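You operate a simulated robot arm through the tools that you are given. There is no shell and no other tool.

Carry out the task below with a simulated robot arm. There is one attempt and no reset: what you move stays moved.

JOB
Set the power supply to about 13 volts by its dial.
Fine: mobile radio off first and on again after; the meter switch goes to volts. Leave supply switch, amplifier switch, the radio's volume, squelch and watts as they are; don't leave it sending.

It is judged by the outcome, as a careful person would: the job done as asked, and still so three seconds after it is handed in. It fails if anything else is knocked over, pushed out of place, dropped, spilled or broken.

ROBOT AND FRAMES
A 7-joint arm with a three-finger gripper on a trunk, on a base that drives. Base frame: it is fixed to the floor where the robot stands at the start and does not move with it; the origin is under the middle of the robot, x ahead of it, y to its left, z up. Lengths are in mm, angles in degrees, forces in N, time in s.
With the tool pointing down near the work surface it reaches from about 100 to 860 mm from the robot's upright axis, wherever it stands. Its first joint turns from -166.0 to 166.0 degrees. Places, roughly: meter switch [600, 200, 1200]; mobile squelch knob [600, 200, 1100]; mobile volume knob [600, 200, 1200]; supply switch [600, 200, 1100]; vhf amplifier switch [700, -400, 1100]. Payload 2.94 kg.
The TCP is the grasp point between the finger pads, 30 mm short of the fingertips. In the tool frame z runs along the fingers and y along their closing line. Largest opening 132 mm; the body of the gripper starts 107 mm behind the TCP.
Orientation is told as [roll, pitch, yaw] about the base's x, y, z axes, in that order, counted from this pose: with the fingers straight down and closing along the base's y, the tool's x points along the base's -x, its y along +y and its z along -z.

CONTROLS
- The arm moves only by the tool servo_tool. Its argument "rows" is a list of rows, each an object (a shift or turn left out is 0, a gripper value left out holds the last) with "claw": the closure, from 0 (fully open) to 1 (shut); "dp": the shift along the tool's x, y, z in units of 300 mm (1.0 is 300 mm), a list of three; "angular": the turn, a rotation vector about the tool's x, y, z in units of 60 degrees (1.0 is 60 degrees), a list of three. In form: [{"claw": claw, "dp": [x, y, z], "angular": [wx, wy, wz]}, ...]. A call has 1 to 20 rows; each row is the pose to reach, as a shift and turn from the pose commanded when the call began, along the tool's axes at that moment. A call with a number of a shift or a turn outside -1 to 1 is refused whole. Rows are played at 5 a second. More than 50 mm and 8.6 degrees between two rows, or a gripper value outside its range, and nothing of the call is played. A pose out of reach is approached as far as the arm can. The call stops where the force on the tool passes 90 N (or 10 N more than at its start, if that is more) or the arm is blocked; 0.2 s more then pass. Each finger halts on what it meets, pressing with about 31 N; the grip force reading is that of the motor and also rises with nothing between the fingers. The clock runs only during rows and for 0.2 s after the last one: add rows that repeat a pose to give the fingers time. The reply holds the time, the measured pose of the TCP, the force on the tool along the base axes, the opening and the grip force, in the units named above and with some noise, with the torque about the TCP (base axes, N m) and any sound that the robot's microphone picked up.
- Cameras (640 x 400 px; columns grow to the right, rows downward): "scene" is now at [45.6, 176.6, 1772.2]; the picture's right is [-0.18, -0.98, 0.00], its down [-0.74, 0.13, -0.66] and it looks along [0.65, -0.12, -0.75] (base axes); focal length 286 px, centre (320, 200). "wrist" rides on the gripper at [72, 3, -144] in the tool frame; the picture's right is [-0.04, 1.00, 0.00], its down [-0.88, -0.04, -0.48] and it looks along [-0.48, -0.02, 0.88] (tool axes); focal length 256 px, centre (320, 200). There is no depth. A picture from a camera that has moved, and an enlarged one, comes with that camera's place and axes in the base frame and with its lens.
- grab_frame(camera): a new picture of that camera. The clock stands still meanwhile.
- slide_trunk(by): slides the trunk up (or, below 0, down) by that many mm; the arm and the scene camera ride with it, the base frame stays. It gives what a move gives, with no picture.
- drive_base(legs): drives the robot by 1 to 6 legs, each [ahead, left, turn to the left] in mm, mm and degrees, along the robot's own axes; the way and the turn of a leg run together, so that a leg with both is an arc; at most 1500 mm and 180 degrees a leg. The arm and the cameras ride along, it lands a little off, and it stops where it bumps. It gives what a move gives.
- head_to(pan, tilt): turns the head with the scene camera to pan (to the left, within 143 degrees either way) and tilt (down, from -29 to 69), counted from straight ahead of the robot. It gives what a move gives.
- enlarge(camera, box): a new picture of the part [left, top, right, bottom] of that camera's present view, enlarged. The clock stands still meanwhile.
- hand_in(): hands the job in; it is judged then, once.

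Places have to be worked out from the pictures, the camera data and where the tool is seen. Open the gripper and draw the arm clear of the work before you hand the job in, unless the task says otherwise.

The tools are called after "Emit:" as name(argument=value, ...) on one line, values as JSON. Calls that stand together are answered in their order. servo_tool: Moves the arm, as the interface text tells. Its arguments: {"type":"object","properties":{"rows":{"type":"array","items":{"type":"object","properties":{"claw":{"type":"number"},"dp":{"type":"array","items":{"type":"number"}},"angular":{"type":"array","items":{"type":"number"}}}}}},"required":["rows"]} The other tools are called the same way: slide_trunk (by) slides the trunk up or down; drive_base (legs) drives the base; head_to (pan, tilt) turns the head that bears the scene camera; grab_frame (camera) takes a picture; enlarge (camera, box) takes an enlarged picture of a part of a camera's view; hand_in () hands the job in.

At the start:

```text
t: 0.0
tcp_pos: [538.7, 281.9, 1398.2]
orientation: [0.0, 0.0, 0.0]
wrist_force: [-0.2, -0.3, 0.6]
moment: [0.0, 0.0, -0.03]
finger_gap: 132.0
gripper_force: 0.1
trunk travel left (down, up): [-275.0, 265.0]
robot x, y, heading: [-0.4, 1.1, 0.0]
head pan, tilt: [-10.2, 48.5]
```

scene: 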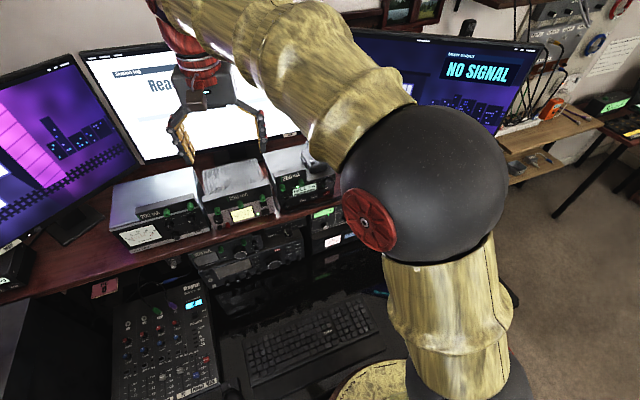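
wrist: 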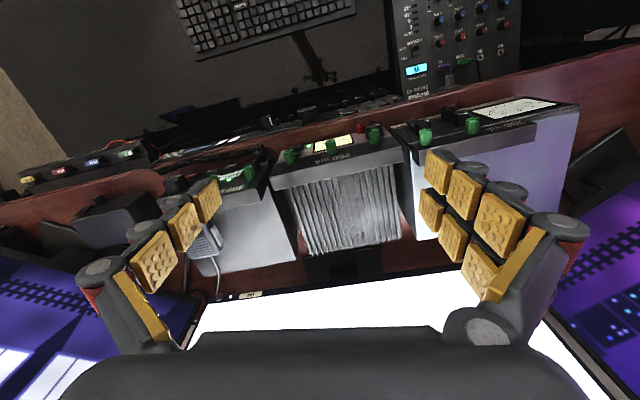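

The arm hovers above a row of devices on a shelf; I enlarge the scene to identify the power supply, radio and meter.

Emit:
enlarge(camera="scene", box=[90, 130, 250, 230])

Emit:
enlarge(camera="scene", box=[190, 130, 350, 230])

Emit:
enlarge(camera="scene", box=[180, 200, 380, 325])

Emit:
enlarge(camera="wrist", box=[160, 80, 580, 280])

```text
4.00 times, centred on (170, 180) of scene
camera zoom: at [45.6, 176.6, 1772.2], right [-0.18, -0.98, 0.0], down [-0.74, 0.13, -0.66], along [0.65, -0.12, -0.75], focal length 1145 px, centre (920, 280)
```

zoom: 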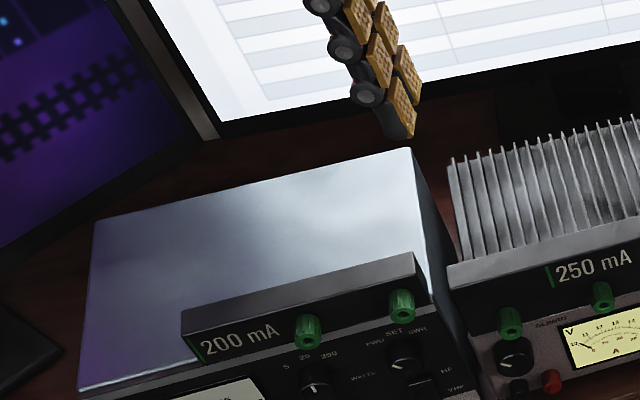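

```text
4.00 times, centred on (270, 180) of scene
camera zoom: at [45.6, 176.6, 1772.2], right [-0.18, -0.98, 0.0], down [-0.74, 0.13, -0.66], along [0.65, -0.12, -0.75], focal length 1145 px, centre (520, 280)
```

zoom: 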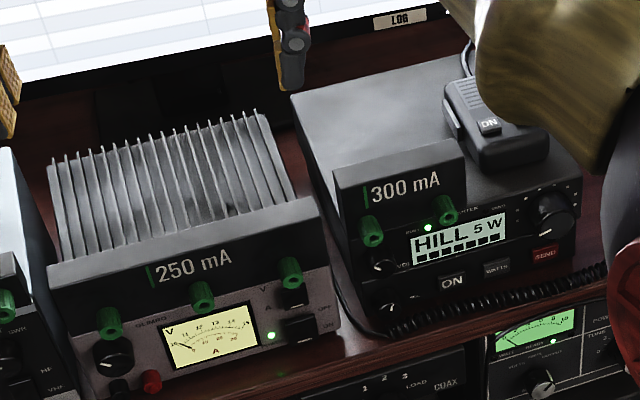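

```text
3.20 times, centred on (280, 262) of scene
camera zoom: at [45.6, 176.6, 1772.2], right [-0.18, -0.98, 0.0], down [-0.74, 0.13, -0.66], along [0.65, -0.12, -0.75], focal length 916 px, centre (448, 0)
```

zoom: 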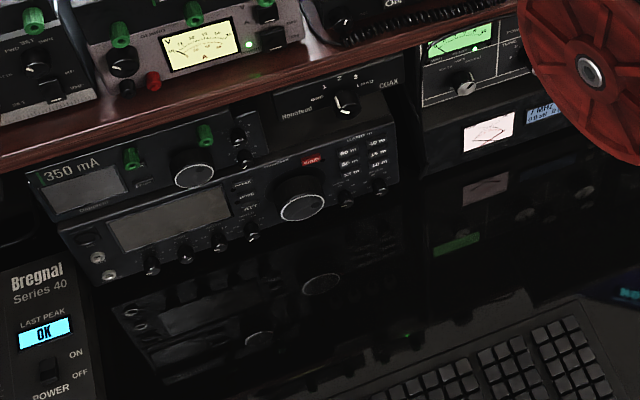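

```text
1.52 times, centred on (370, 180) of wrist
camera zoom: at [466.5, 284.5, 1539.9], right [0.04, 1.0, 0.0], down [0.88, -0.04, 0.48], along [0.48, -0.02, -0.88], focal length 390 px, centre (244, 230)
```

zoom: 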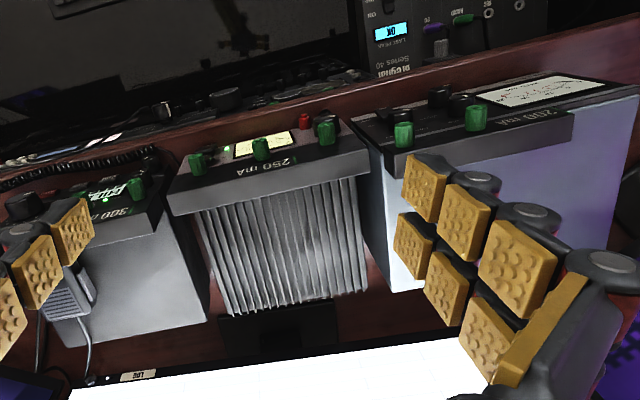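

The supply is the finned box ("250 mA"): dial at lower left, V/A meter, two switches at right. The mobile radio ("HILL 5 W") is to its right. I'll back the tool off and pitch it to point forward, so that the wrist camera sees the panels.

Emit:
servo_tool(rows=[{"claw": 0, "dp": [0.05, 0, 0], "angular": [0, -0.125, 0]}, {"dp": [0.1, 0, 0], "angular": [0, -0.25, 0]}, {"dp": [0.15, 0, 0], "angular": [0, -0.375, 0]}, {"dp": [0.2, 0, 0], "angular": [0, -0.5, 0]}, {"dp": [0.25, 0, 0], "angular": [0, -0.625, 0]}, {"dp": [0.3, 0, 0], "angular": [0, -0.75, 0]}, {"dp": [0.35, 0, 0], "angular": [0, -0.875, 0]}, {"dp": [0.4, 0, 0], "angular": [0, -1, 0]}, {"dp": [0.4, 0, 0], "angular": [0, -1, 0]}])

Emit:
grab_frame(camera="wrist")

Emit:
grab_frame(camera="scene")

```text
t: 2.0
tcp_pos: [417.6, 282.3, 1396.7]
orientation: [0.0, -60.1, 0.1]
wrist_force: [0.8, 0.4, 1.2]
moment: [0.01, -0.01, -0.02]
finger_gap: 131.9
gripper_force: 0.1
trunk travel left (down, up): [-275.0, 265.0]
robot x, y, heading: [-0.1, 0.4, -0.2]
head pan, tilt: [-10.2, 48.5]
```

```text
taken
camera wrist: at [258.1, 284.7, 1405.3], right [0.02, 1.0, 0.04], down [0.03, -0.04, 1.0], along [1.0, -0.02, -0.03], focal length 256 px, centre (320, 200)
```

wrist: 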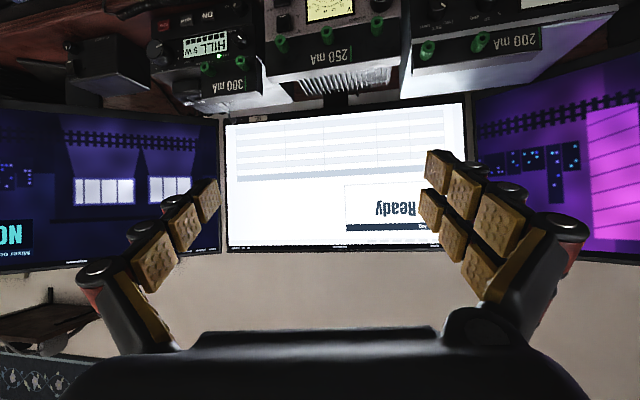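

```text
taken
camera scene: at [45.3, 176.5, 1772.3], right [-0.18, -0.98, 0.0], down [-0.74, 0.13, -0.66], along [0.65, -0.12, -0.75], focal length 286 px, centre (320, 200)
```

scene: 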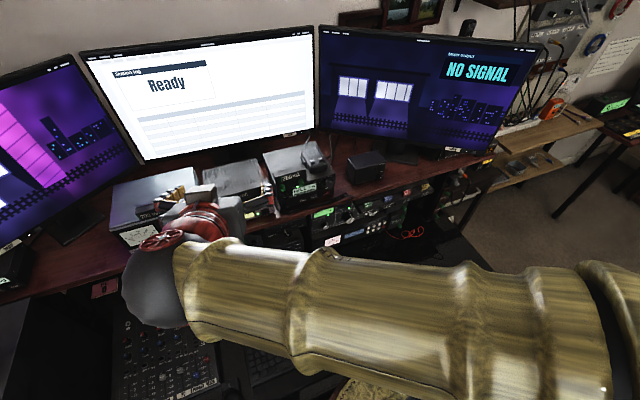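

The tool is at 60° pitch and the camera looks level. I'll slide the trunk down to bring both cameras nearer panel height.

Emit:
slide_trunk(by=-170)

Emit:
grab_frame(camera="wrist")

Emit:
enlarge(camera="wrist", box=[240, 60, 420, 180])

Emit:
grab_frame(camera="scene")

```text
t: 3.9
tcp_pos: [418.7, 283.1, 1227.8]
orientation: [0.0, -60.0, 0.0]
wrist_force: [-0.6, 0.0, -0.5]
moment: [0.01, 0.02, 0.01]
finger_gap: 131.8
gripper_force: 0.0
trunk travel left (down, up): [-105.0, 435.0]
robot x, y, heading: [1.9, -0.4, -0.0]
head pan, tilt: [-10.2, 48.5]
```

```text
taken
camera wrist: at [258.2, 284.6, 1235.8], right [0.02, 1.0, 0.04], down [0.03, -0.04, 1.0], along [1.0, -0.02, -0.03], focal length 256 px, centre (320, 200)
```

wrist: 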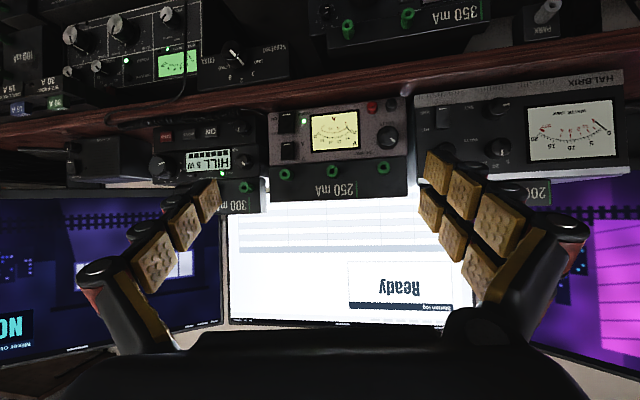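

```text
3.33 times, centred on (330, 120) of wrist
camera zoom: at [258.2, 284.6, 1235.8], right [0.02, 1.0, 0.04], down [0.03, -0.04, 1.0], along [1.0, -0.02, -0.03], focal length 853 px, centre (287, 467)
```

zoom: 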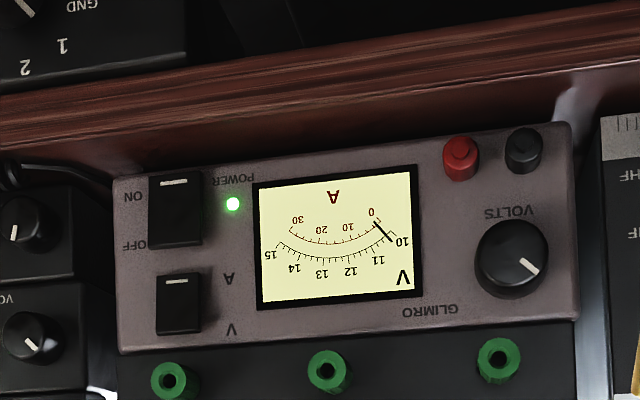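

```text
taken
camera scene: at [45.3, 176.4, 1602.4], right [-0.18, -0.98, 0.0], down [-0.74, 0.13, -0.66], along [0.65, -0.12, -0.75], focal length 286 px, centre (320, 200)
```

scene: 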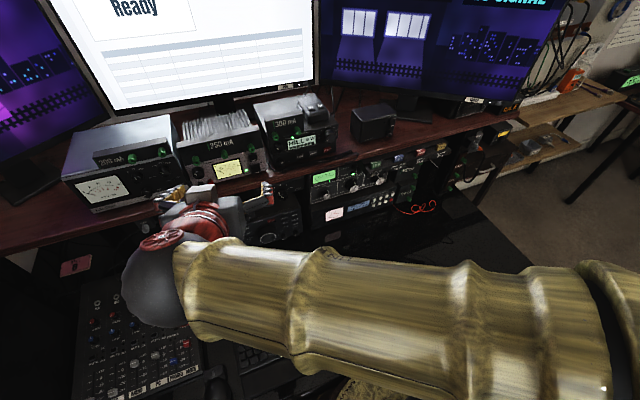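

Very clear (upside-down) view: meter switch is at A (V end is the upper one in reality), VOLTS dial is at the supply's left. Next I enlarge the radio and check the scene camera's view of the same.

Emit:
enlarge(camera="wrist", box=[140, 100, 290, 200])

Emit:
enlarge(camera="scene", box=[170, 90, 350, 200])

Emit:
enlarge(camera="wrist", box=[265, 90, 325, 170])

```text
4.00 times, centred on (215, 150) of wrist
camera zoom: at [258.2, 284.6, 1235.8], right [0.02, 1.0, 0.04], down [0.03, -0.04, 1.0], along [1.0, -0.02, -0.03], focal length 1024 px, centre (740, 400)
```

zoom: 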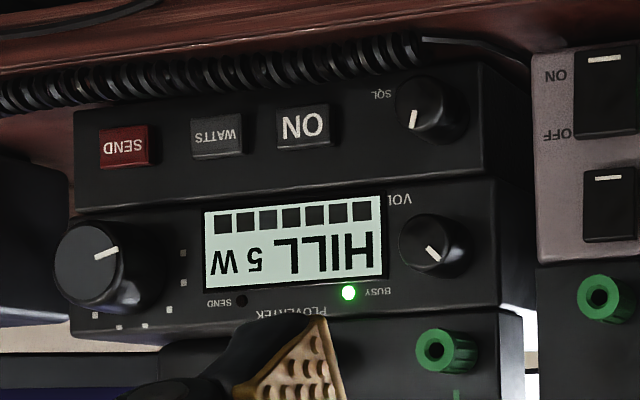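

```text
3.56 times, centred on (260, 145) of scene
camera zoom: at [45.3, 176.4, 1602.4], right [-0.18, -0.98, 0.0], down [-0.74, 0.13, -0.66], along [0.65, -0.12, -0.75], focal length 1018 px, centre (533, 396)
```

zoom: 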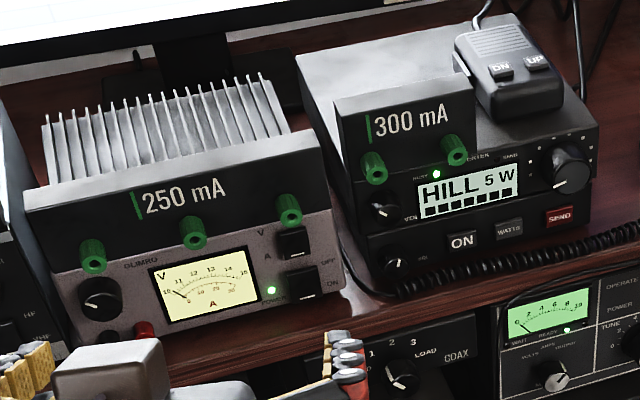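

```text
5.00 times, centred on (295, 130) of wrist
camera zoom: at [258.2, 284.6, 1235.8], right [0.02, 1.0, 0.04], down [0.03, -0.04, 1.0], along [1.0, -0.02, -0.03], focal length 1280 px, centre (445, 550)
```

zoom: 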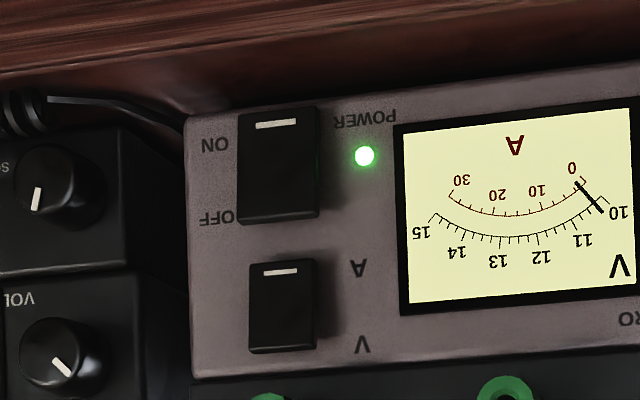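

By triangulating the two views: dial face ≈ (562, 361, 1157), meter switch ≈ (589, 238, 1163), radio ON button ≈ (617, 125, 1124), with the panels yawed about 12°. I'll level the tool, close the fingers, and turn to that yaw while staying well in front of the shelf.

Emit:
servo_tool(rows=[{"claw": 1, "angular": [0, -0.125, 0]}, {"angular": [0, -0.25, 0]}, {"angular": [0, -0.375, 0]}, {"angular": [0, -0.5, 0]}, {"angular": [0, -0.5, 0]}, {"angular": [0, -0.5, 0]}, {"angular": [0, -0.5, 0]}, {"angular": [0, -0.5, 0]}])

Emit:
servo_tool(rows=[{"dp": [0.05, -0.1, 0], "angular": [-0.05, 0, 0]}, {"dp": [0.1, -0.2, 0], "angular": [-0.1, 0, 0]}, {"dp": [0.16, -0.3, 0], "angular": [-0.15, 0, 0]}, {"dp": [0.22, -0.4, 0], "angular": [-0.2, 0, 0]}, {"dp": [0.28, -0.5, 0], "angular": [-0.2, 0, 0]}, {"dp": [0.347, -0.59, 0], "angular": [-0.2, 0, 0]}, {"dp": [0.347, -0.59, 0], "angular": [-0.2, 0, 0]}])

Emit:
grab_frame(camera="wrist")

Emit:
grab_frame(camera="scene")

```text
t: 5.7
tcp_pos: [417.6, 281.9, 1227.2]
orientation: [-116.7, -90.0, 116.7]
wrist_force: [0.4, -0.7, -0.5]
moment: [-0.04, 0.04, 0.01]
finger_gap: 0.4
gripper_force: 1.8
trunk travel left (down, up): [-105.0, 435.0]
robot x, y, heading: [-2.0, 3.6, 0.0]
head pan, tilt: [-10.2, 48.5]
```

```text
t: 7.3
tcp_pos: [417.0, 104.5, 1121.3]
orientation: [15.4, -90.0, -3.4]
wrist_force: [1.4, 0.7, 0.0]
moment: [0.0, -0.01, -0.01]
finger_gap: 0.1
gripper_force: 28.9
trunk travel left (down, up): [-105.0, 435.0]
robot x, y, heading: [-0.8, 1.8, -0.3]
head pan, tilt: [-10.2, 48.5]
```

```text
taken
camera wrist: at [277.1, 77.8, 1049.3], right [-0.21, 0.98, 0.04], down [-0.46, -0.14, 0.88], along [0.87, 0.16, 0.47], focal length 256 px, centre (320, 200)
```

wrist: 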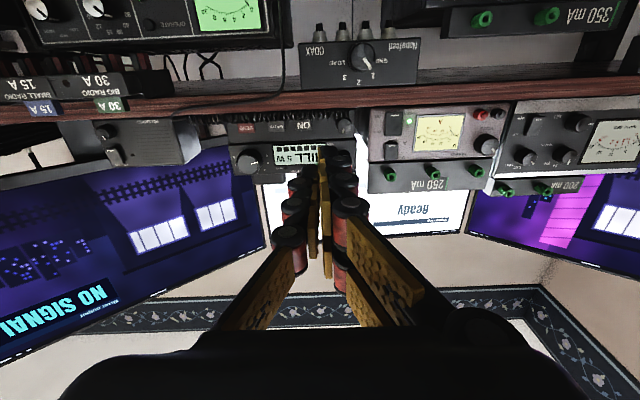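

```text
taken
camera scene: at [45.2, 176.7, 1602.3], right [-0.18, -0.98, 0.0], down [-0.74, 0.13, -0.66], along [0.65, -0.12, -0.75], focal length 286 px, centre (320, 200)
```

scene: 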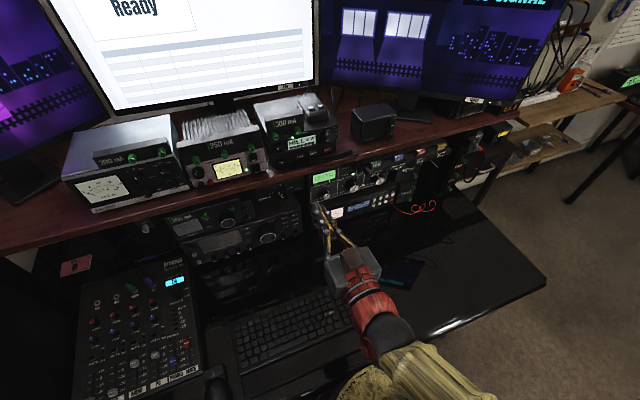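

Tool is level at yaw 12°. I zoom in on the radio from this new viewpoint to refine the ON button's position.

Emit:
enlarge(camera="wrist", box=[220, 90, 380, 190])

Emit:
enlarge(camera="scene", box=[240, 90, 400, 190])

Emit:
enlarge(camera="wrist", box=[360, 80, 540, 200])

```text
4.00 times, centred on (300, 140) of wrist
camera zoom: at [277.1, 77.8, 1049.3], right [-0.21, 0.98, 0.04], down [-0.46, -0.14, 0.88], along [0.87, 0.16, 0.47], focal length 1024 px, centre (400, 440)
```

zoom: 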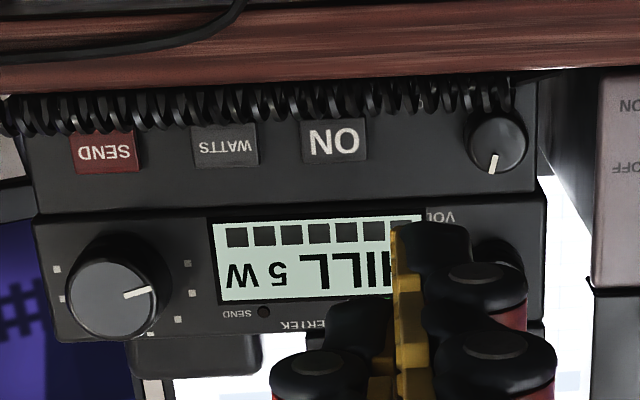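

```text
4.00 times, centred on (320, 140) of scene
camera zoom: at [45.2, 176.7, 1602.3], right [-0.18, -0.98, 0.0], down [-0.74, 0.13, -0.66], along [0.65, -0.12, -0.75], focal length 1145 px, centre (320, 440)
```

zoom: 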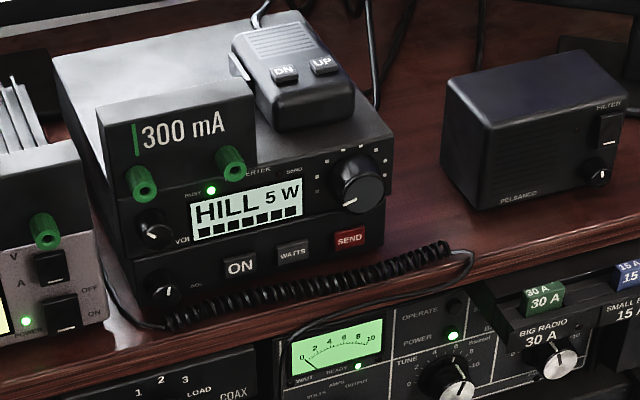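

```text
3.33 times, centred on (450, 140) of wrist
camera zoom: at [277.1, 77.8, 1049.3], right [-0.21, 0.98, 0.04], down [-0.46, -0.14, 0.88], along [0.87, 0.16, 0.47], focal length 853 px, centre (-113, 400)
```

zoom: 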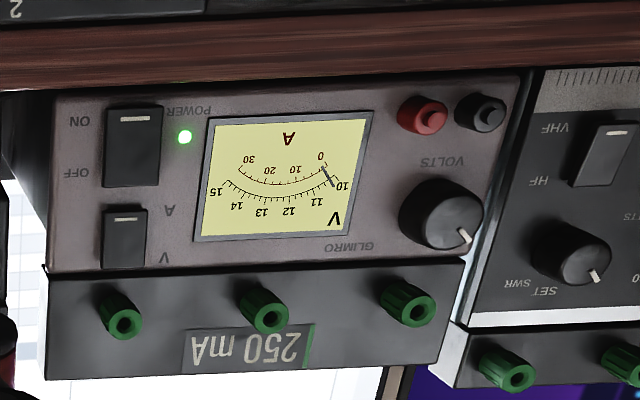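

The two views agree: ON button at about (616.5, 125, 1123), with the coiled cord lying just below and in front of it (top ≈1113). I'll approach to about 25 mm short, slightly high to clear the cord, and look.

Emit:
servo_tool(rows=[{"dp": [-0.015, -0.0735, 0.0]}, {"dp": [-0.015, -0.0735, 0.12]}, {"dp": [-0.015, -0.0735, 0.24]}, {"dp": [-0.015, -0.0735, 0.36]}, {"dp": [-0.015, -0.0735, 0.48]}, {"dp": [-0.015, -0.0735, 0.48]}])

Emit:
grab_frame(camera="wrist")

Emit:
enlarge(camera="scene", box=[240, 90, 400, 190])

```text
t: 8.7
tcp_pos: [531.3, 136.4, 1132.6]
orientation: [-8.6, -89.9, 20.2]
wrist_force: [-1.0, 0.0, 0.7]
moment: [0.01, 0.03, 0.01]
finger_gap: 0.0
gripper_force: 28.1
out of reach, approached as far as the arm can: row 1, 2, 3, 4, 5, 6
trunk travel left (down, up): [-105.0, 435.0]
robot x, y, heading: [-3.5, -0.5, 0.0]
head pan, tilt: [-10.2, 48.5]
```

```text
taken
camera wrist: at [390.2, 109.0, 1059.6], right [-0.2, 0.98, 0.04], down [-0.46, -0.13, 0.88], along [0.87, 0.16, 0.47], focal length 256 px, centre (320, 200)
```

wrist: 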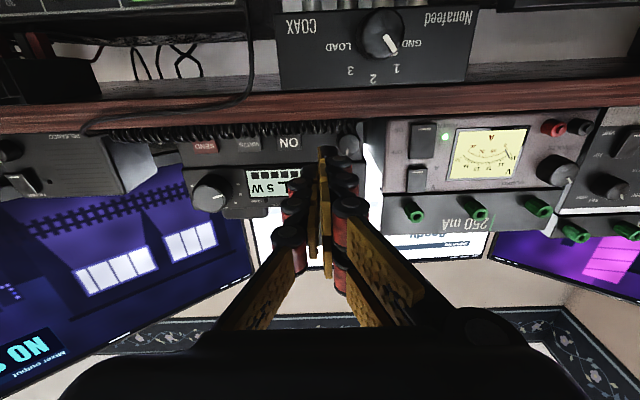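

```text
4.00 times, centred on (320, 140) of scene
camera zoom: at [45.1, 176.3, 1602.3], right [-0.18, -0.98, 0.0], down [-0.74, 0.13, -0.66], along [0.65, -0.12, -0.75], focal length 1145 px, centre (320, 440)
```

zoom: 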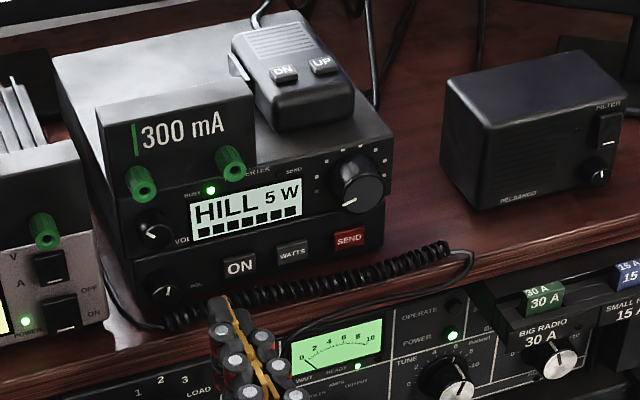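

The arm couldn't follow — this spot is too close to the trunk for a level tool. Driving back a little should help; first I check what is behind the robot.

Emit:
head_to(pan=140, tilt=50)

Emit:
grab_frame(camera="scene")

Emit:
head_to(pan=-140, tilt=50)

Emit:
grab_frame(camera="scene")

```text
t: 11.1
tcp_pos: [532.1, 135.4, 1133.0]
orientation: [-4.5, -89.9, 16.2]
wrist_force: [0.4, -0.9, -0.6]
moment: [0.01, -0.01, -0.01]
finger_gap: 0.0
gripper_force: 28.5
trunk travel left (down, up): [-105.0, 435.0]
robot x, y, heading: [0.7, -0.7, -0.0]
head pan, tilt: [140.0, 50.0]
```

```text
taken
camera scene: at [-90.8, 239.8, 1600.3], right [0.64, 0.77, 0.0], down [0.59, -0.49, -0.64], along [-0.49, 0.41, -0.77], focal length 286 px, centre (320, 200)
```

scene: 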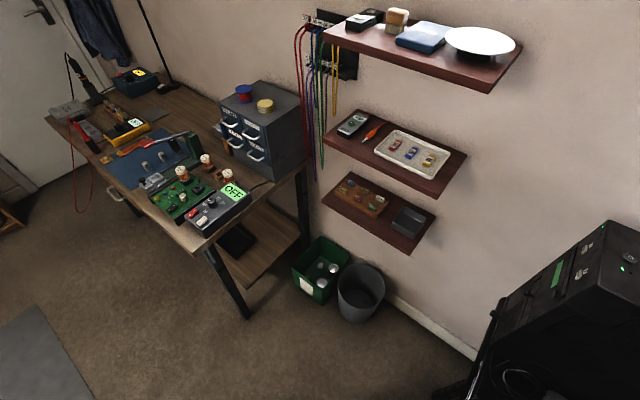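

```text
t: 14.9
tcp_pos: [531.1, 134.3, 1132.8]
orientation: [-4.7, -89.9, 16.3]
wrist_force: [-0.4, -0.2, 0.3]
moment: [0.0, -0.04, 0.03]
finger_gap: 0.0
gripper_force: 28.5
trunk travel left (down, up): [-105.0, 435.0]
robot x, y, heading: [1.1, 1.5, 0.2]
head pan, tilt: [-140.0, 50.0]
```

```text
taken
camera scene: at [-90.8, 140.8, 1600.3], right [-0.64, 0.77, 0.0], down [0.59, 0.49, -0.64], along [-0.49, -0.41, -0.77], focal length 286 px, centre (320, 200)
```

scene: 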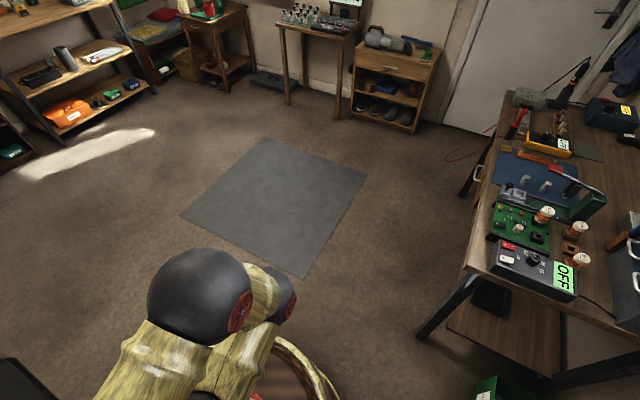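

The floor behind is clear. I drive back 160 mm and turn the head to the devices.

Emit:
drive_base(legs=[[-160, 0, 0]])

Emit:
head_to(pan=2, tilt=36)

Emit:
grab_frame(camera="scene")

```text
t: 16.4
tcp_pos: [372.8, 135.7, 1131.7]
orientation: [-0.2, -89.9, 11.8]
wrist_force: [0.4, 0.7, -0.2]
moment: [0.0, 0.01, 0.01]
finger_gap: 0.0
gripper_force: 28.8
trunk travel left (down, up): [-105.0, 435.0]
robot x, y, heading: [-161.7, 3.8, 0.1]
head pan, tilt: [-140.0, 50.0]
```

```text
t: 18.6
tcp_pos: [371.1, 134.3, 1131.2]
orientation: [-4.2, -89.9, 15.7]
wrist_force: [0.3, -0.1, 0.0]
moment: [-0.02, -0.01, 0.02]
finger_gap: 0.0
gripper_force: 29.0
trunk travel left (down, up): [-105.0, 435.0]
robot x, y, heading: [-159.2, 0.5, -0.0]
head pan, tilt: [2.0, 36.0]
```

```text
taken
camera scene: at [-104.5, 193.3, 1620.5], right [0.03, -1.0, 0.0], down [-0.59, -0.02, -0.81], along [0.81, 0.03, -0.59], focal length 286 px, centre (320, 200)
```

scene: 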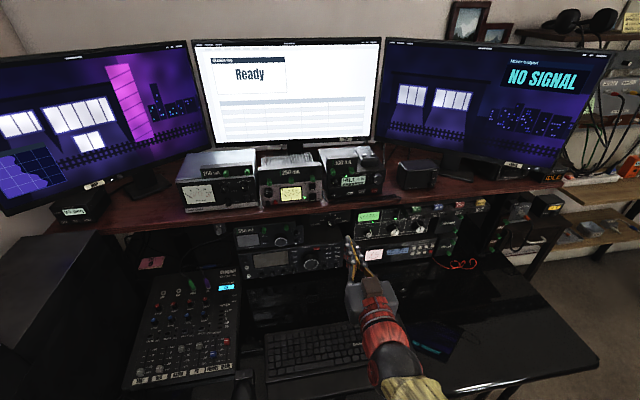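

Now there's room. I move laterally first to line up with the ON button, then forward to about 25 mm short of it.

Emit:
servo_tool(rows=[{"dp": [0.008, -0.1, 0.0]}, {"dp": [0.017, -0.198, 0.0]}, {"dp": [0.017, -0.198, 0.12]}, {"dp": [0.017, -0.198, 0.24]}, {"dp": [0.017, -0.198, 0.36]}, {"dp": [0.017, -0.198, 0.48]}, {"dp": [0.017, -0.198, 0.6]}, {"dp": [0.017, -0.198, 0.607]}, {"dp": [0.017, -0.198, 0.607]}])

Emit:
grab_frame(camera="wrist")

Emit:
enlarge(camera="scene", box=[310, 140, 438, 220])

```text
t: 20.6
tcp_pos: [523.8, 182.0, 1117.0]
orientation: [-1.1, -89.6, 11.4]
wrist_force: [0.1, -0.9, -0.7]
moment: [0.02, 0.01, 0.01]
finger_gap: 0.2
gripper_force: 27.7
out of reach, approached as far as the arm can: row 1, 2, 3, 4, 5, 6, 7, 8, 9
trunk travel left (down, up): [-105.0, 435.0]
robot x, y, heading: [-162.1, 0.9, 0.2]
head pan, tilt: [2.0, 36.0]
```

```text
taken
camera wrist: at [381.9, 159.2, 1044.9], right [-0.18, 0.98, 0.04], down [-0.46, -0.12, 0.88], along [0.87, 0.14, 0.47], focal length 256 px, centre (320, 200)
```

wrist: 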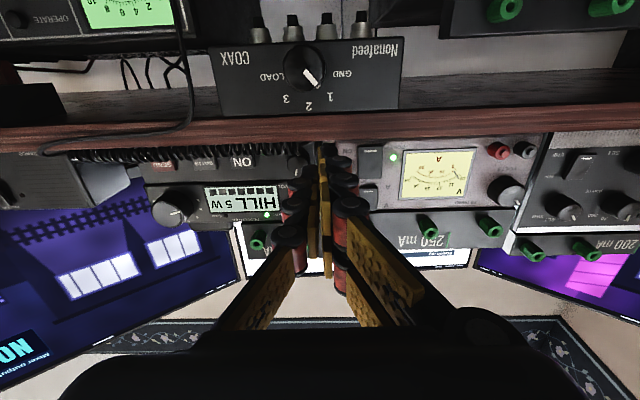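

```text
5.00 times, centred on (374, 180) of scene
camera zoom: at [-104.1, 193.3, 1620.5], right [0.03, -1.0, 0.0], down [-0.59, -0.02, -0.81], along [0.81, 0.03, -0.59], focal length 1431 px, centre (50, 300)
```

zoom: 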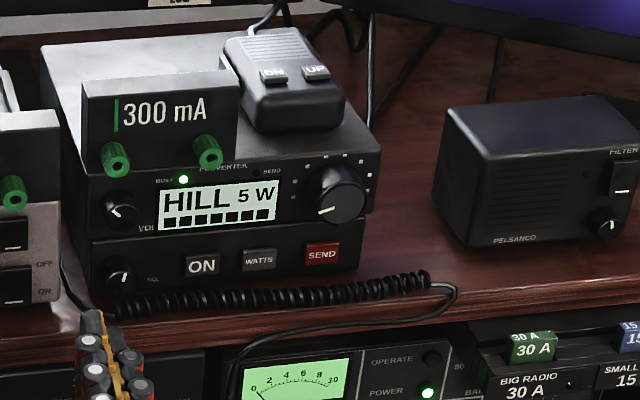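

Still a joint limit on that side: the elbow lies right-behind, so joint 1 is probably near its end. I'll retract the tool, then turn the base to the right to give that joint room.

Emit:
servo_tool(rows=[{"dp": [0, 0, -0.14]}, {"dp": [0, 0, -0.28]}, {"dp": [0, 0, -0.42]}, {"dp": [0, 0, -0.56]}, {"dp": [0, 0, -0.56]}])

Emit:
drive_base(legs=[[0, 0, -35]])

Emit:
head_to(pan=37, tilt=36)

Emit:
grab_frame(camera="scene")

```text
t: 21.8
tcp_pos: [357.7, 147.9, 1116.4]
orientation: [12.7, -90.1, -1.1]
wrist_force: [0.3, -0.2, -0.2]
moment: [0.02, 0.0, 0.0]
finger_gap: 0.0
gripper_force: 29.0
out of reach, approached as far as the arm can: row 1
trunk travel left (down, up): [-105.0, 435.0]
robot x, y, heading: [-158.8, -2.2, 0.1]
head pan, tilt: [2.0, 36.0]
```

```text
t: 23.9
tcp_pos: [349.8, -176.8, 1115.9]
orientation: [-3.6, -90.0, -19.7]
wrist_force: [0.0, 0.7, 0.1]
moment: [0.02, 0.02, 0.0]
finger_gap: 0.0
gripper_force: 28.5
trunk travel left (down, up): [-105.0, 435.0]
robot x, y, heading: [-163.6, -1.6, -34.9]
head pan, tilt: [2.0, 36.0]
```

```text
t: 24.9
tcp_pos: [350.4, -176.1, 1115.2]
orientation: [-3.7, -90.0, -19.8]
wrist_force: [0.5, -0.6, 0.9]
moment: [0.0, -0.03, 0.03]
finger_gap: 0.0
gripper_force: 28.3
trunk travel left (down, up): [-105.0, 435.0]
robot x, y, heading: [-159.3, 1.2, -34.8]
head pan, tilt: [37.0, 36.0]
```

```text
taken
camera scene: at [9.9, 176.0, 1620.5], right [0.03, -1.0, 0.0], down [-0.59, -0.02, -0.81], along [0.81, 0.03, -0.59], focal length 286 px, centre (320, 200)
```

scene: 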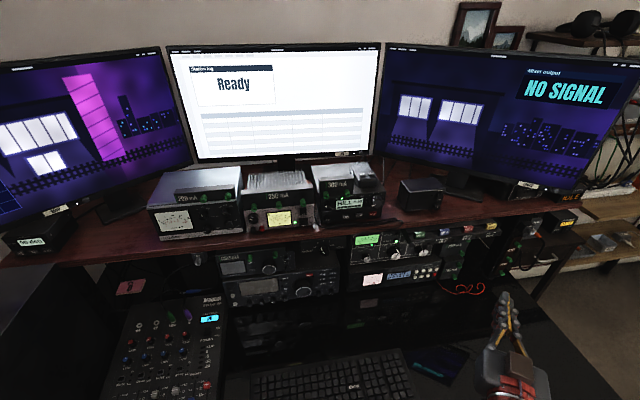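

Clear view. Now I bring the tool back to the panel-normal heading (yaw +12°) and to 200 mm in front of the ON button.

Emit:
servo_tool(rows=[{"dp": [-0.005, 0.118, -0.03], "angular": [-0.083, 0, 0]}, {"dp": [-0.01, 0.236, -0.06], "angular": [-0.166, 0, 0]}, {"dp": [-0.015, 0.354, -0.09], "angular": [-0.25, 0, 0]}, {"dp": [-0.02, 0.472, -0.12], "angular": [-0.333, 0, 0]}, {"dp": [-0.025, 0.59, -0.15], "angular": [-0.416, 0, 0]}, {"dp": [-0.03, 0.71, -0.18], "angular": [-0.5, 0, 0]}, {"dp": [-0.037, 0.828, -0.209], "angular": [-0.588, 0, 0]}, {"dp": [-0.037, 0.828, -0.209], "angular": [-0.588, 0, 0]}])

Emit:
grab_frame(camera="wrist")

```text
t: 26.7
tcp_pos: [364.2, 117.2, 1127.0]
orientation: [10.6, -89.8, 0.8]
wrist_force: [-0.3, 0.6, 0.0]
moment: [0.01, 0.01, -0.01]
finger_gap: 0.0
gripper_force: 28.5
out of reach, approached as far as the arm can: row 3, 4, 5, 6, 7, 8
trunk travel left (down, up): [-105.0, 435.0]
robot x, y, heading: [-160.4, 3.7, -34.9]
head pan, tilt: [37.0, 36.0]
```

```text
taken
camera wrist: at [222.5, 90.4, 1053.8], right [-0.2, 0.98, 0.04], down [-0.46, -0.13, 0.88], along [0.87, 0.15, 0.47], focal length 256 px, centre (320, 200)
```

wrist: 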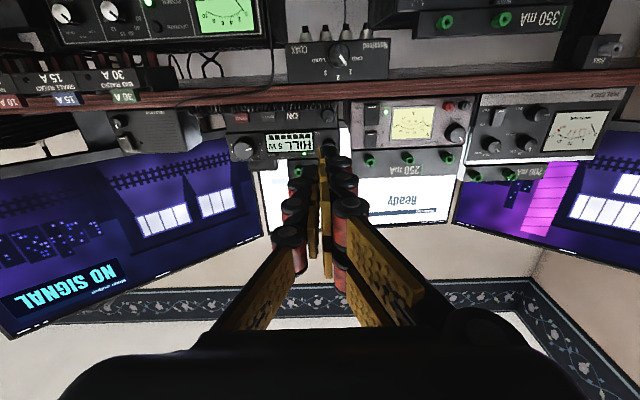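

The limit isn't joint 1; readings show the approach line must pass well to the left of the robot's axis. I'll drive the base rightward and forward so that it does (axis to about (-37, -218)), keeping heading.

Emit:
drive_base(legs=[[227, -110, 0]])

Emit:
grab_frame(camera="scene")

Emit:
grab_frame(camera="wrist")

```text
t: 28.5
tcp_pos: [487.6, -103.2, 1126.7]
orientation: [8.1, -89.8, 3.2]
wrist_force: [-0.3, 0.9, -0.5]
moment: [0.02, 0.03, 0.01]
finger_gap: 0.2
gripper_force: 28.4
trunk travel left (down, up): [-105.0, 435.0]
robot x, y, heading: [-38.3, -219.1, -34.7]
head pan, tilt: [37.0, 36.0]
```

```text
taken
camera scene: at [132.8, -42.3, 1620.5], right [0.04, -1.0, 0.0], down [-0.59, -0.02, -0.81], along [0.81, 0.03, -0.59], focal length 286 px, centre (320, 200)
```

scene: 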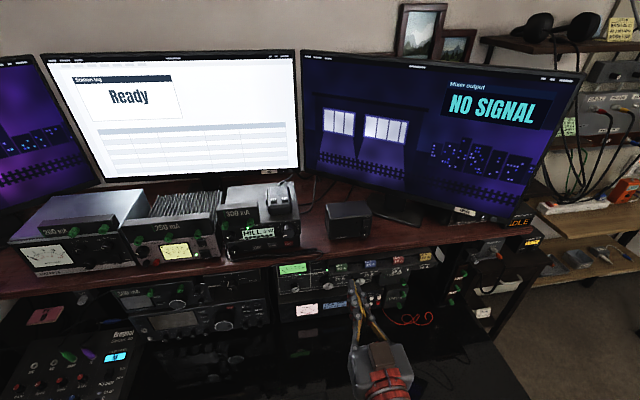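

```text
taken
camera wrist: at [345.6, -128.2, 1053.8], right [-0.2, 0.98, 0.04], down [-0.46, -0.13, 0.88], along [0.87, 0.15, 0.47], focal length 256 px, centre (320, 200)
```

wrist: 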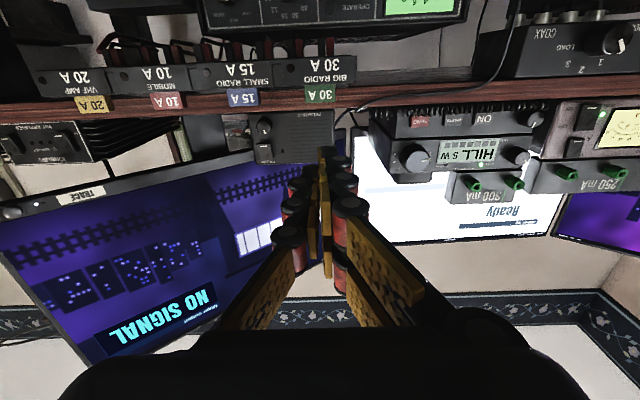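

Now the lateral move to 100 mm in front of the ON button.

Emit:
servo_tool(rows=[{"dp": [0, 0.131, 0.028]}, {"dp": [0, 0.262, 0.056]}, {"dp": [0, 0.393, 0.083]}, {"dp": [0, 0.524, 0.111]}, {"dp": [0, 0.655, 0.139]}, {"dp": [0, 0.655, 0.139]}])

Emit:
grab_frame(camera="wrist")

Emit:
enlarge(camera="wrist", box=[240, 90, 400, 190])

Emit:
enlarge(camera="scene", box=[190, 170, 350, 270])

```text
t: 29.9
tcp_pos: [491.2, 98.2, 1125.7]
orientation: [8.5, -89.8, 2.9]
wrist_force: [-0.1, 0.4, 0.6]
moment: [-0.01, -0.06, -0.01]
finger_gap: 0.1
gripper_force: 28.6
trunk travel left (down, up): [-105.0, 435.0]
robot x, y, heading: [-34.0, -217.5, -34.8]
head pan, tilt: [37.0, 36.0]
```

```text
taken
camera wrist: at [349.6, 72.8, 1053.3], right [-0.2, 0.98, 0.04], down [-0.46, -0.13, 0.88], along [0.87, 0.15, 0.47], focal length 256 px, centre (320, 200)
```

wrist: 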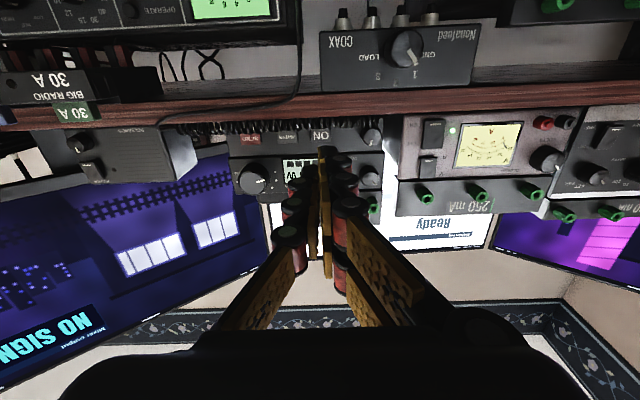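

```text
4.00 times, centred on (320, 140) of wrist
camera zoom: at [349.6, 72.8, 1053.3], right [-0.2, 0.98, 0.04], down [-0.46, -0.13, 0.88], along [0.87, 0.15, 0.47], focal length 1024 px, centre (320, 440)
```

zoom: 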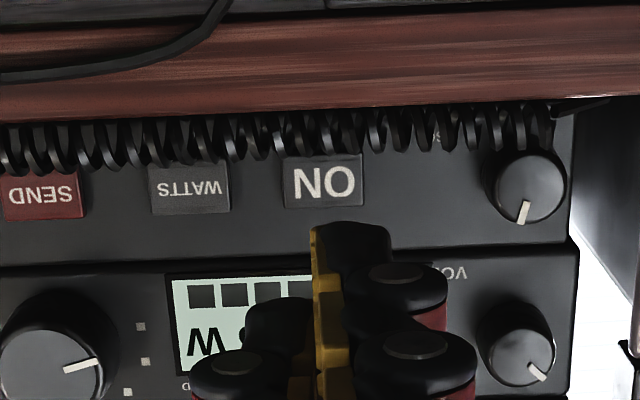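

```text
4.00 times, centred on (270, 220) of scene
camera zoom: at [133.2, -41.9, 1620.4], right [0.04, -1.0, 0.0], down [-0.59, -0.02, -0.81], along [0.81, 0.03, -0.59], focal length 1145 px, centre (520, 120)
```

zoom: 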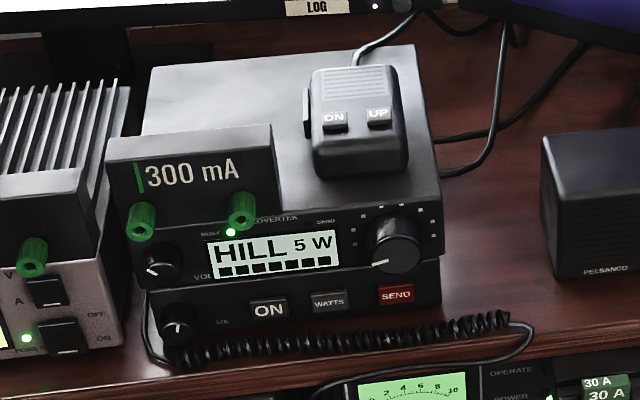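

ON button confirmed at (616.5, 125, 1123.5); cord top at about z = 1111. I approach to ~20 mm short at z = 1131 (clears the cord, still on the button) and check.

Emit:
servo_tool(rows=[{"dp": [-0.015, 0.005, 0.06]}, {"dp": [-0.015, 0.005, 0.13]}, {"dp": [-0.015, 0.005, 0.2]}, {"dp": [-0.015, 0.005, 0.25]}, {"dp": [-0.015, 0.005, 0.25]}])

Emit:
enlarge(camera="wrist", box=[220, 80, 420, 205])

Emit:
enlarge(camera="scene", box=[190, 190, 318, 270])

```text
t: 31.1
tcp_pos: [563.6, 114.3, 1130.9]
orientation: [11.0, -89.8, 0.4]
wrist_force: [0.0, -1.2, -0.9]
moment: [0.02, -0.01, 0.01]
finger_gap: 0.0
gripper_force: 28.7
trunk travel left (down, up): [-105.0, 435.0]
robot x, y, heading: [-36.7, -218.3, -35.1]
head pan, tilt: [37.0, 36.0]
```

```text
3.20 times, centred on (320, 142) of wrist
camera zoom: at [422.2, 88.8, 1057.9], right [-0.2, 0.98, 0.04], down [-0.46, -0.13, 0.88], along [0.87, 0.15, 0.47], focal length 819 px, centre (320, 384)
```

zoom: 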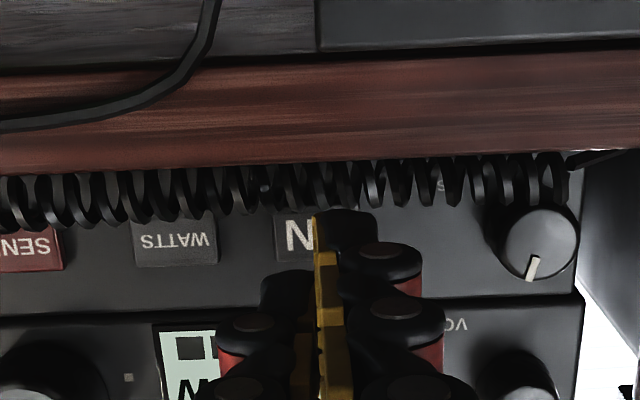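

```text
5.00 times, centred on (254, 230) of scene
camera zoom: at [133.3, -42.3, 1620.4], right [0.04, -1.0, 0.0], down [-0.59, -0.02, -0.81], along [0.81, 0.03, -0.59], focal length 1431 px, centre (650, 50)
```

zoom: 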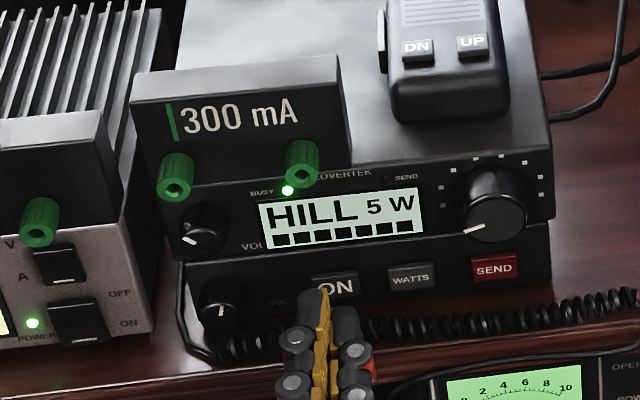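

Fingertips are about 20 mm from the button and clear of the cord; the split plane is ~2 mm left of the button's centre. I shift 4 mm right and creep forward, checking force.

Emit:
servo_tool(rows=[{"dp": [0, -0.0133, 0.0]}, {"dp": [0, -0.0133, 0.02]}, {"dp": [0, -0.0133, 0.04]}, {"dp": [0, -0.0133, 0.05]}, {"dp": [0, -0.0133, 0.055]}, {"dp": [0, -0.0133, 0.055]}])

Emit:
enlarge(camera="wrist", box=[220, 80, 420, 205])

Emit:
enlarge(camera="scene", box=[190, 190, 318, 270])

```text
t: 32.5
tcp_pos: [580.2, 112.9, 1131.4]
orientation: [9.4, -89.8, 2.0]
wrist_force: [1.0, -0.8, 0.3]
moment: [0.01, -0.01, -0.03]
finger_gap: 0.2
gripper_force: 29.0
trunk travel left (down, up): [-105.0, 435.0]
robot x, y, heading: [-35.9, -215.9, -34.9]
head pan, tilt: [37.0, 36.0]
```

```text
3.20 times, centred on (320, 142) of wrist
camera zoom: at [438.2, 88.1, 1058.1], right [-0.2, 0.98, 0.04], down [-0.46, -0.13, 0.88], along [0.87, 0.15, 0.47], focal length 819 px, centre (320, 384)
```

zoom: 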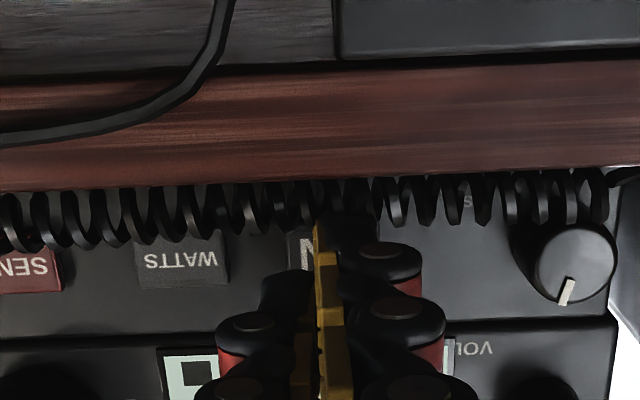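

```text
5.00 times, centred on (254, 230) of scene
camera zoom: at [133.1, -42.4, 1620.4], right [0.04, -1.0, 0.0], down [-0.59, -0.02, -0.81], along [0.81, 0.03, -0.59], focal length 1431 px, centre (650, 50)
```

zoom: 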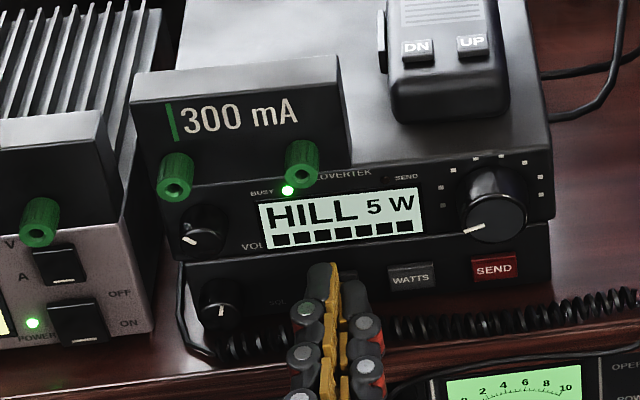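

No contact yet; the fingers cover ON in both views. Creep on another ~8 mm.

Emit:
servo_tool(rows=[{"dp": [0, 0, 0.007]}, {"dp": [0, 0, 0.013]}, {"dp": [0, 0, 0.018]}, {"dp": [0, 0, 0.022]}, {"dp": [0, 0, 0.026]}])

Emit:
enlarge(camera="scene", box=[190, 190, 318, 270])

```text
t: 33.7
tcp_pos: [586.2, 116.6, 1130.2]
orientation: [9.1, -89.8, 2.3]
wrist_force: [-0.8, 0.6, -0.8]
moment: [-0.02, 0.03, 0.01]
finger_gap: 0.0
gripper_force: 29.0
trunk travel left (down, up): [-105.0, 435.0]
robot x, y, heading: [-35.1, -218.1, -35.2]
head pan, tilt: [37.0, 36.0]
```

```text
5.00 times, centred on (254, 230) of scene
camera zoom: at [133.1, -42.4, 1620.4], right [0.04, -1.0, 0.0], down [-0.59, -0.02, -0.81], along [0.81, 0.03, -0.59], focal length 1431 px, centre (650, 50)
```

zoom: 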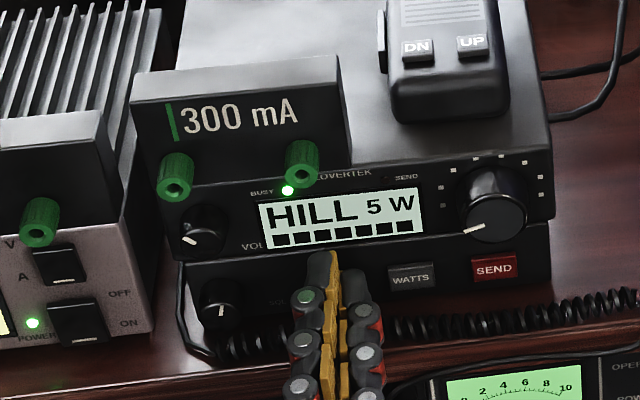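

Still no contact; continue in 1.5 mm steps.

Emit:
servo_tool(rows=[{"dp": [0, 0, 0.005]}, {"dp": [0, 0, 0.01]}, {"dp": [0, 0, 0.015]}, {"dp": [0, 0, 0.02]}])

Emit:
enlarge(camera="scene", box=[190, 190, 318, 270])

Emit:
enlarge(camera="wrist", box=[220, 80, 420, 205])

```text
t: 34.7
tcp_pos: [593.4, 116.2, 1130.0]
orientation: [5.1, -89.9, 6.3]
wrist_force: [0.3, 0.3, -0.1]
moment: [-0.01, 0.01, 0.0]
finger_gap: 6.1
gripper_force: 29.0
trunk travel left (down, up): [-105.0, 435.0]
robot x, y, heading: [-37.7, -215.7, -35.2]
head pan, tilt: [37.0, 36.0]
```

```text
5.00 times, centred on (254, 230) of scene
camera zoom: at [133.0, -42.4, 1620.4], right [0.04, -1.0, 0.0], down [-0.59, -0.02, -0.81], along [0.81, 0.03, -0.59], focal length 1431 px, centre (650, 50)
```

zoom: 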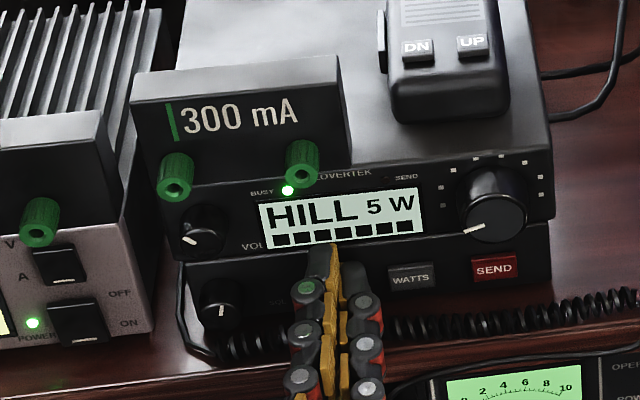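

```text
3.20 times, centred on (320, 142) of wrist
camera zoom: at [451.5, 91.0, 1057.6], right [-0.2, 0.98, 0.04], down [-0.46, -0.13, 0.88], along [0.87, 0.15, 0.47], focal length 819 px, centre (320, 384)
```

zoom: 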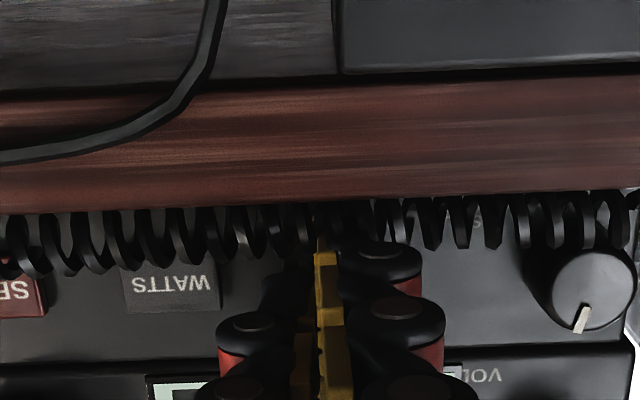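

The gap reading rose to 6 mm though force is nil, so the tips are probably just meeting something. I continue gently another 3 mm.

Emit:
servo_tool(rows=[{"dp": [0, 0, 0.004]}, {"dp": [0, 0, 0.008]}, {"dp": [0, 0, 0.011]}])

Emit:
grab_frame(camera="wrist")

Emit:
enlarge(camera="scene", box=[190, 190, 318, 270])

```text
t: 35.5
tcp_pos: [596.0, 118.4, 1129.6]
orientation: [4.9, -89.8, 6.5]
wrist_force: [-5.8, -0.8, -1.2]
moment: [0.01, 0.08, -0.01]
finger_gap: 5.9
gripper_force: 28.7
trunk travel left (down, up): [-105.0, 435.0]
robot x, y, heading: [-35.6, -216.2, -34.9]
head pan, tilt: [37.0, 36.0]
heard: click
```

```text
taken
camera wrist: at [454.4, 91.8, 1057.8], right [-0.2, 0.98, 0.04], down [-0.46, -0.13, 0.88], along [0.87, 0.15, 0.47], focal length 256 px, centre (320, 200)
```

wrist: 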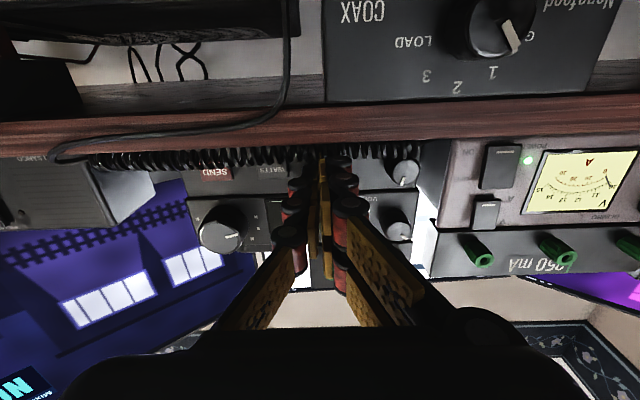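

```text
5.00 times, centred on (254, 230) of scene
camera zoom: at [132.4, -42.5, 1620.5], right [0.04, -1.0, 0.0], down [-0.59, -0.02, -0.81], along [0.81, 0.03, -0.59], focal length 1431 px, centre (650, 50)
```

zoom: 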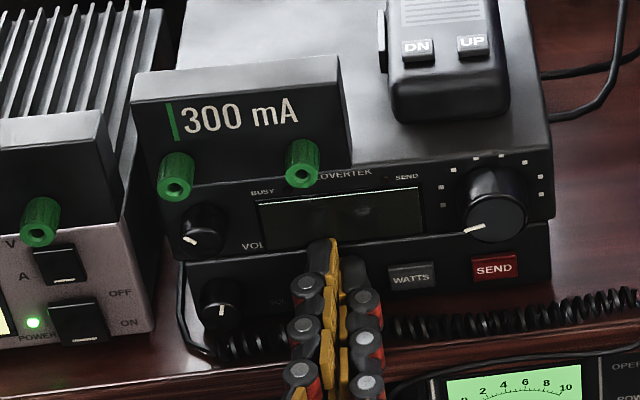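

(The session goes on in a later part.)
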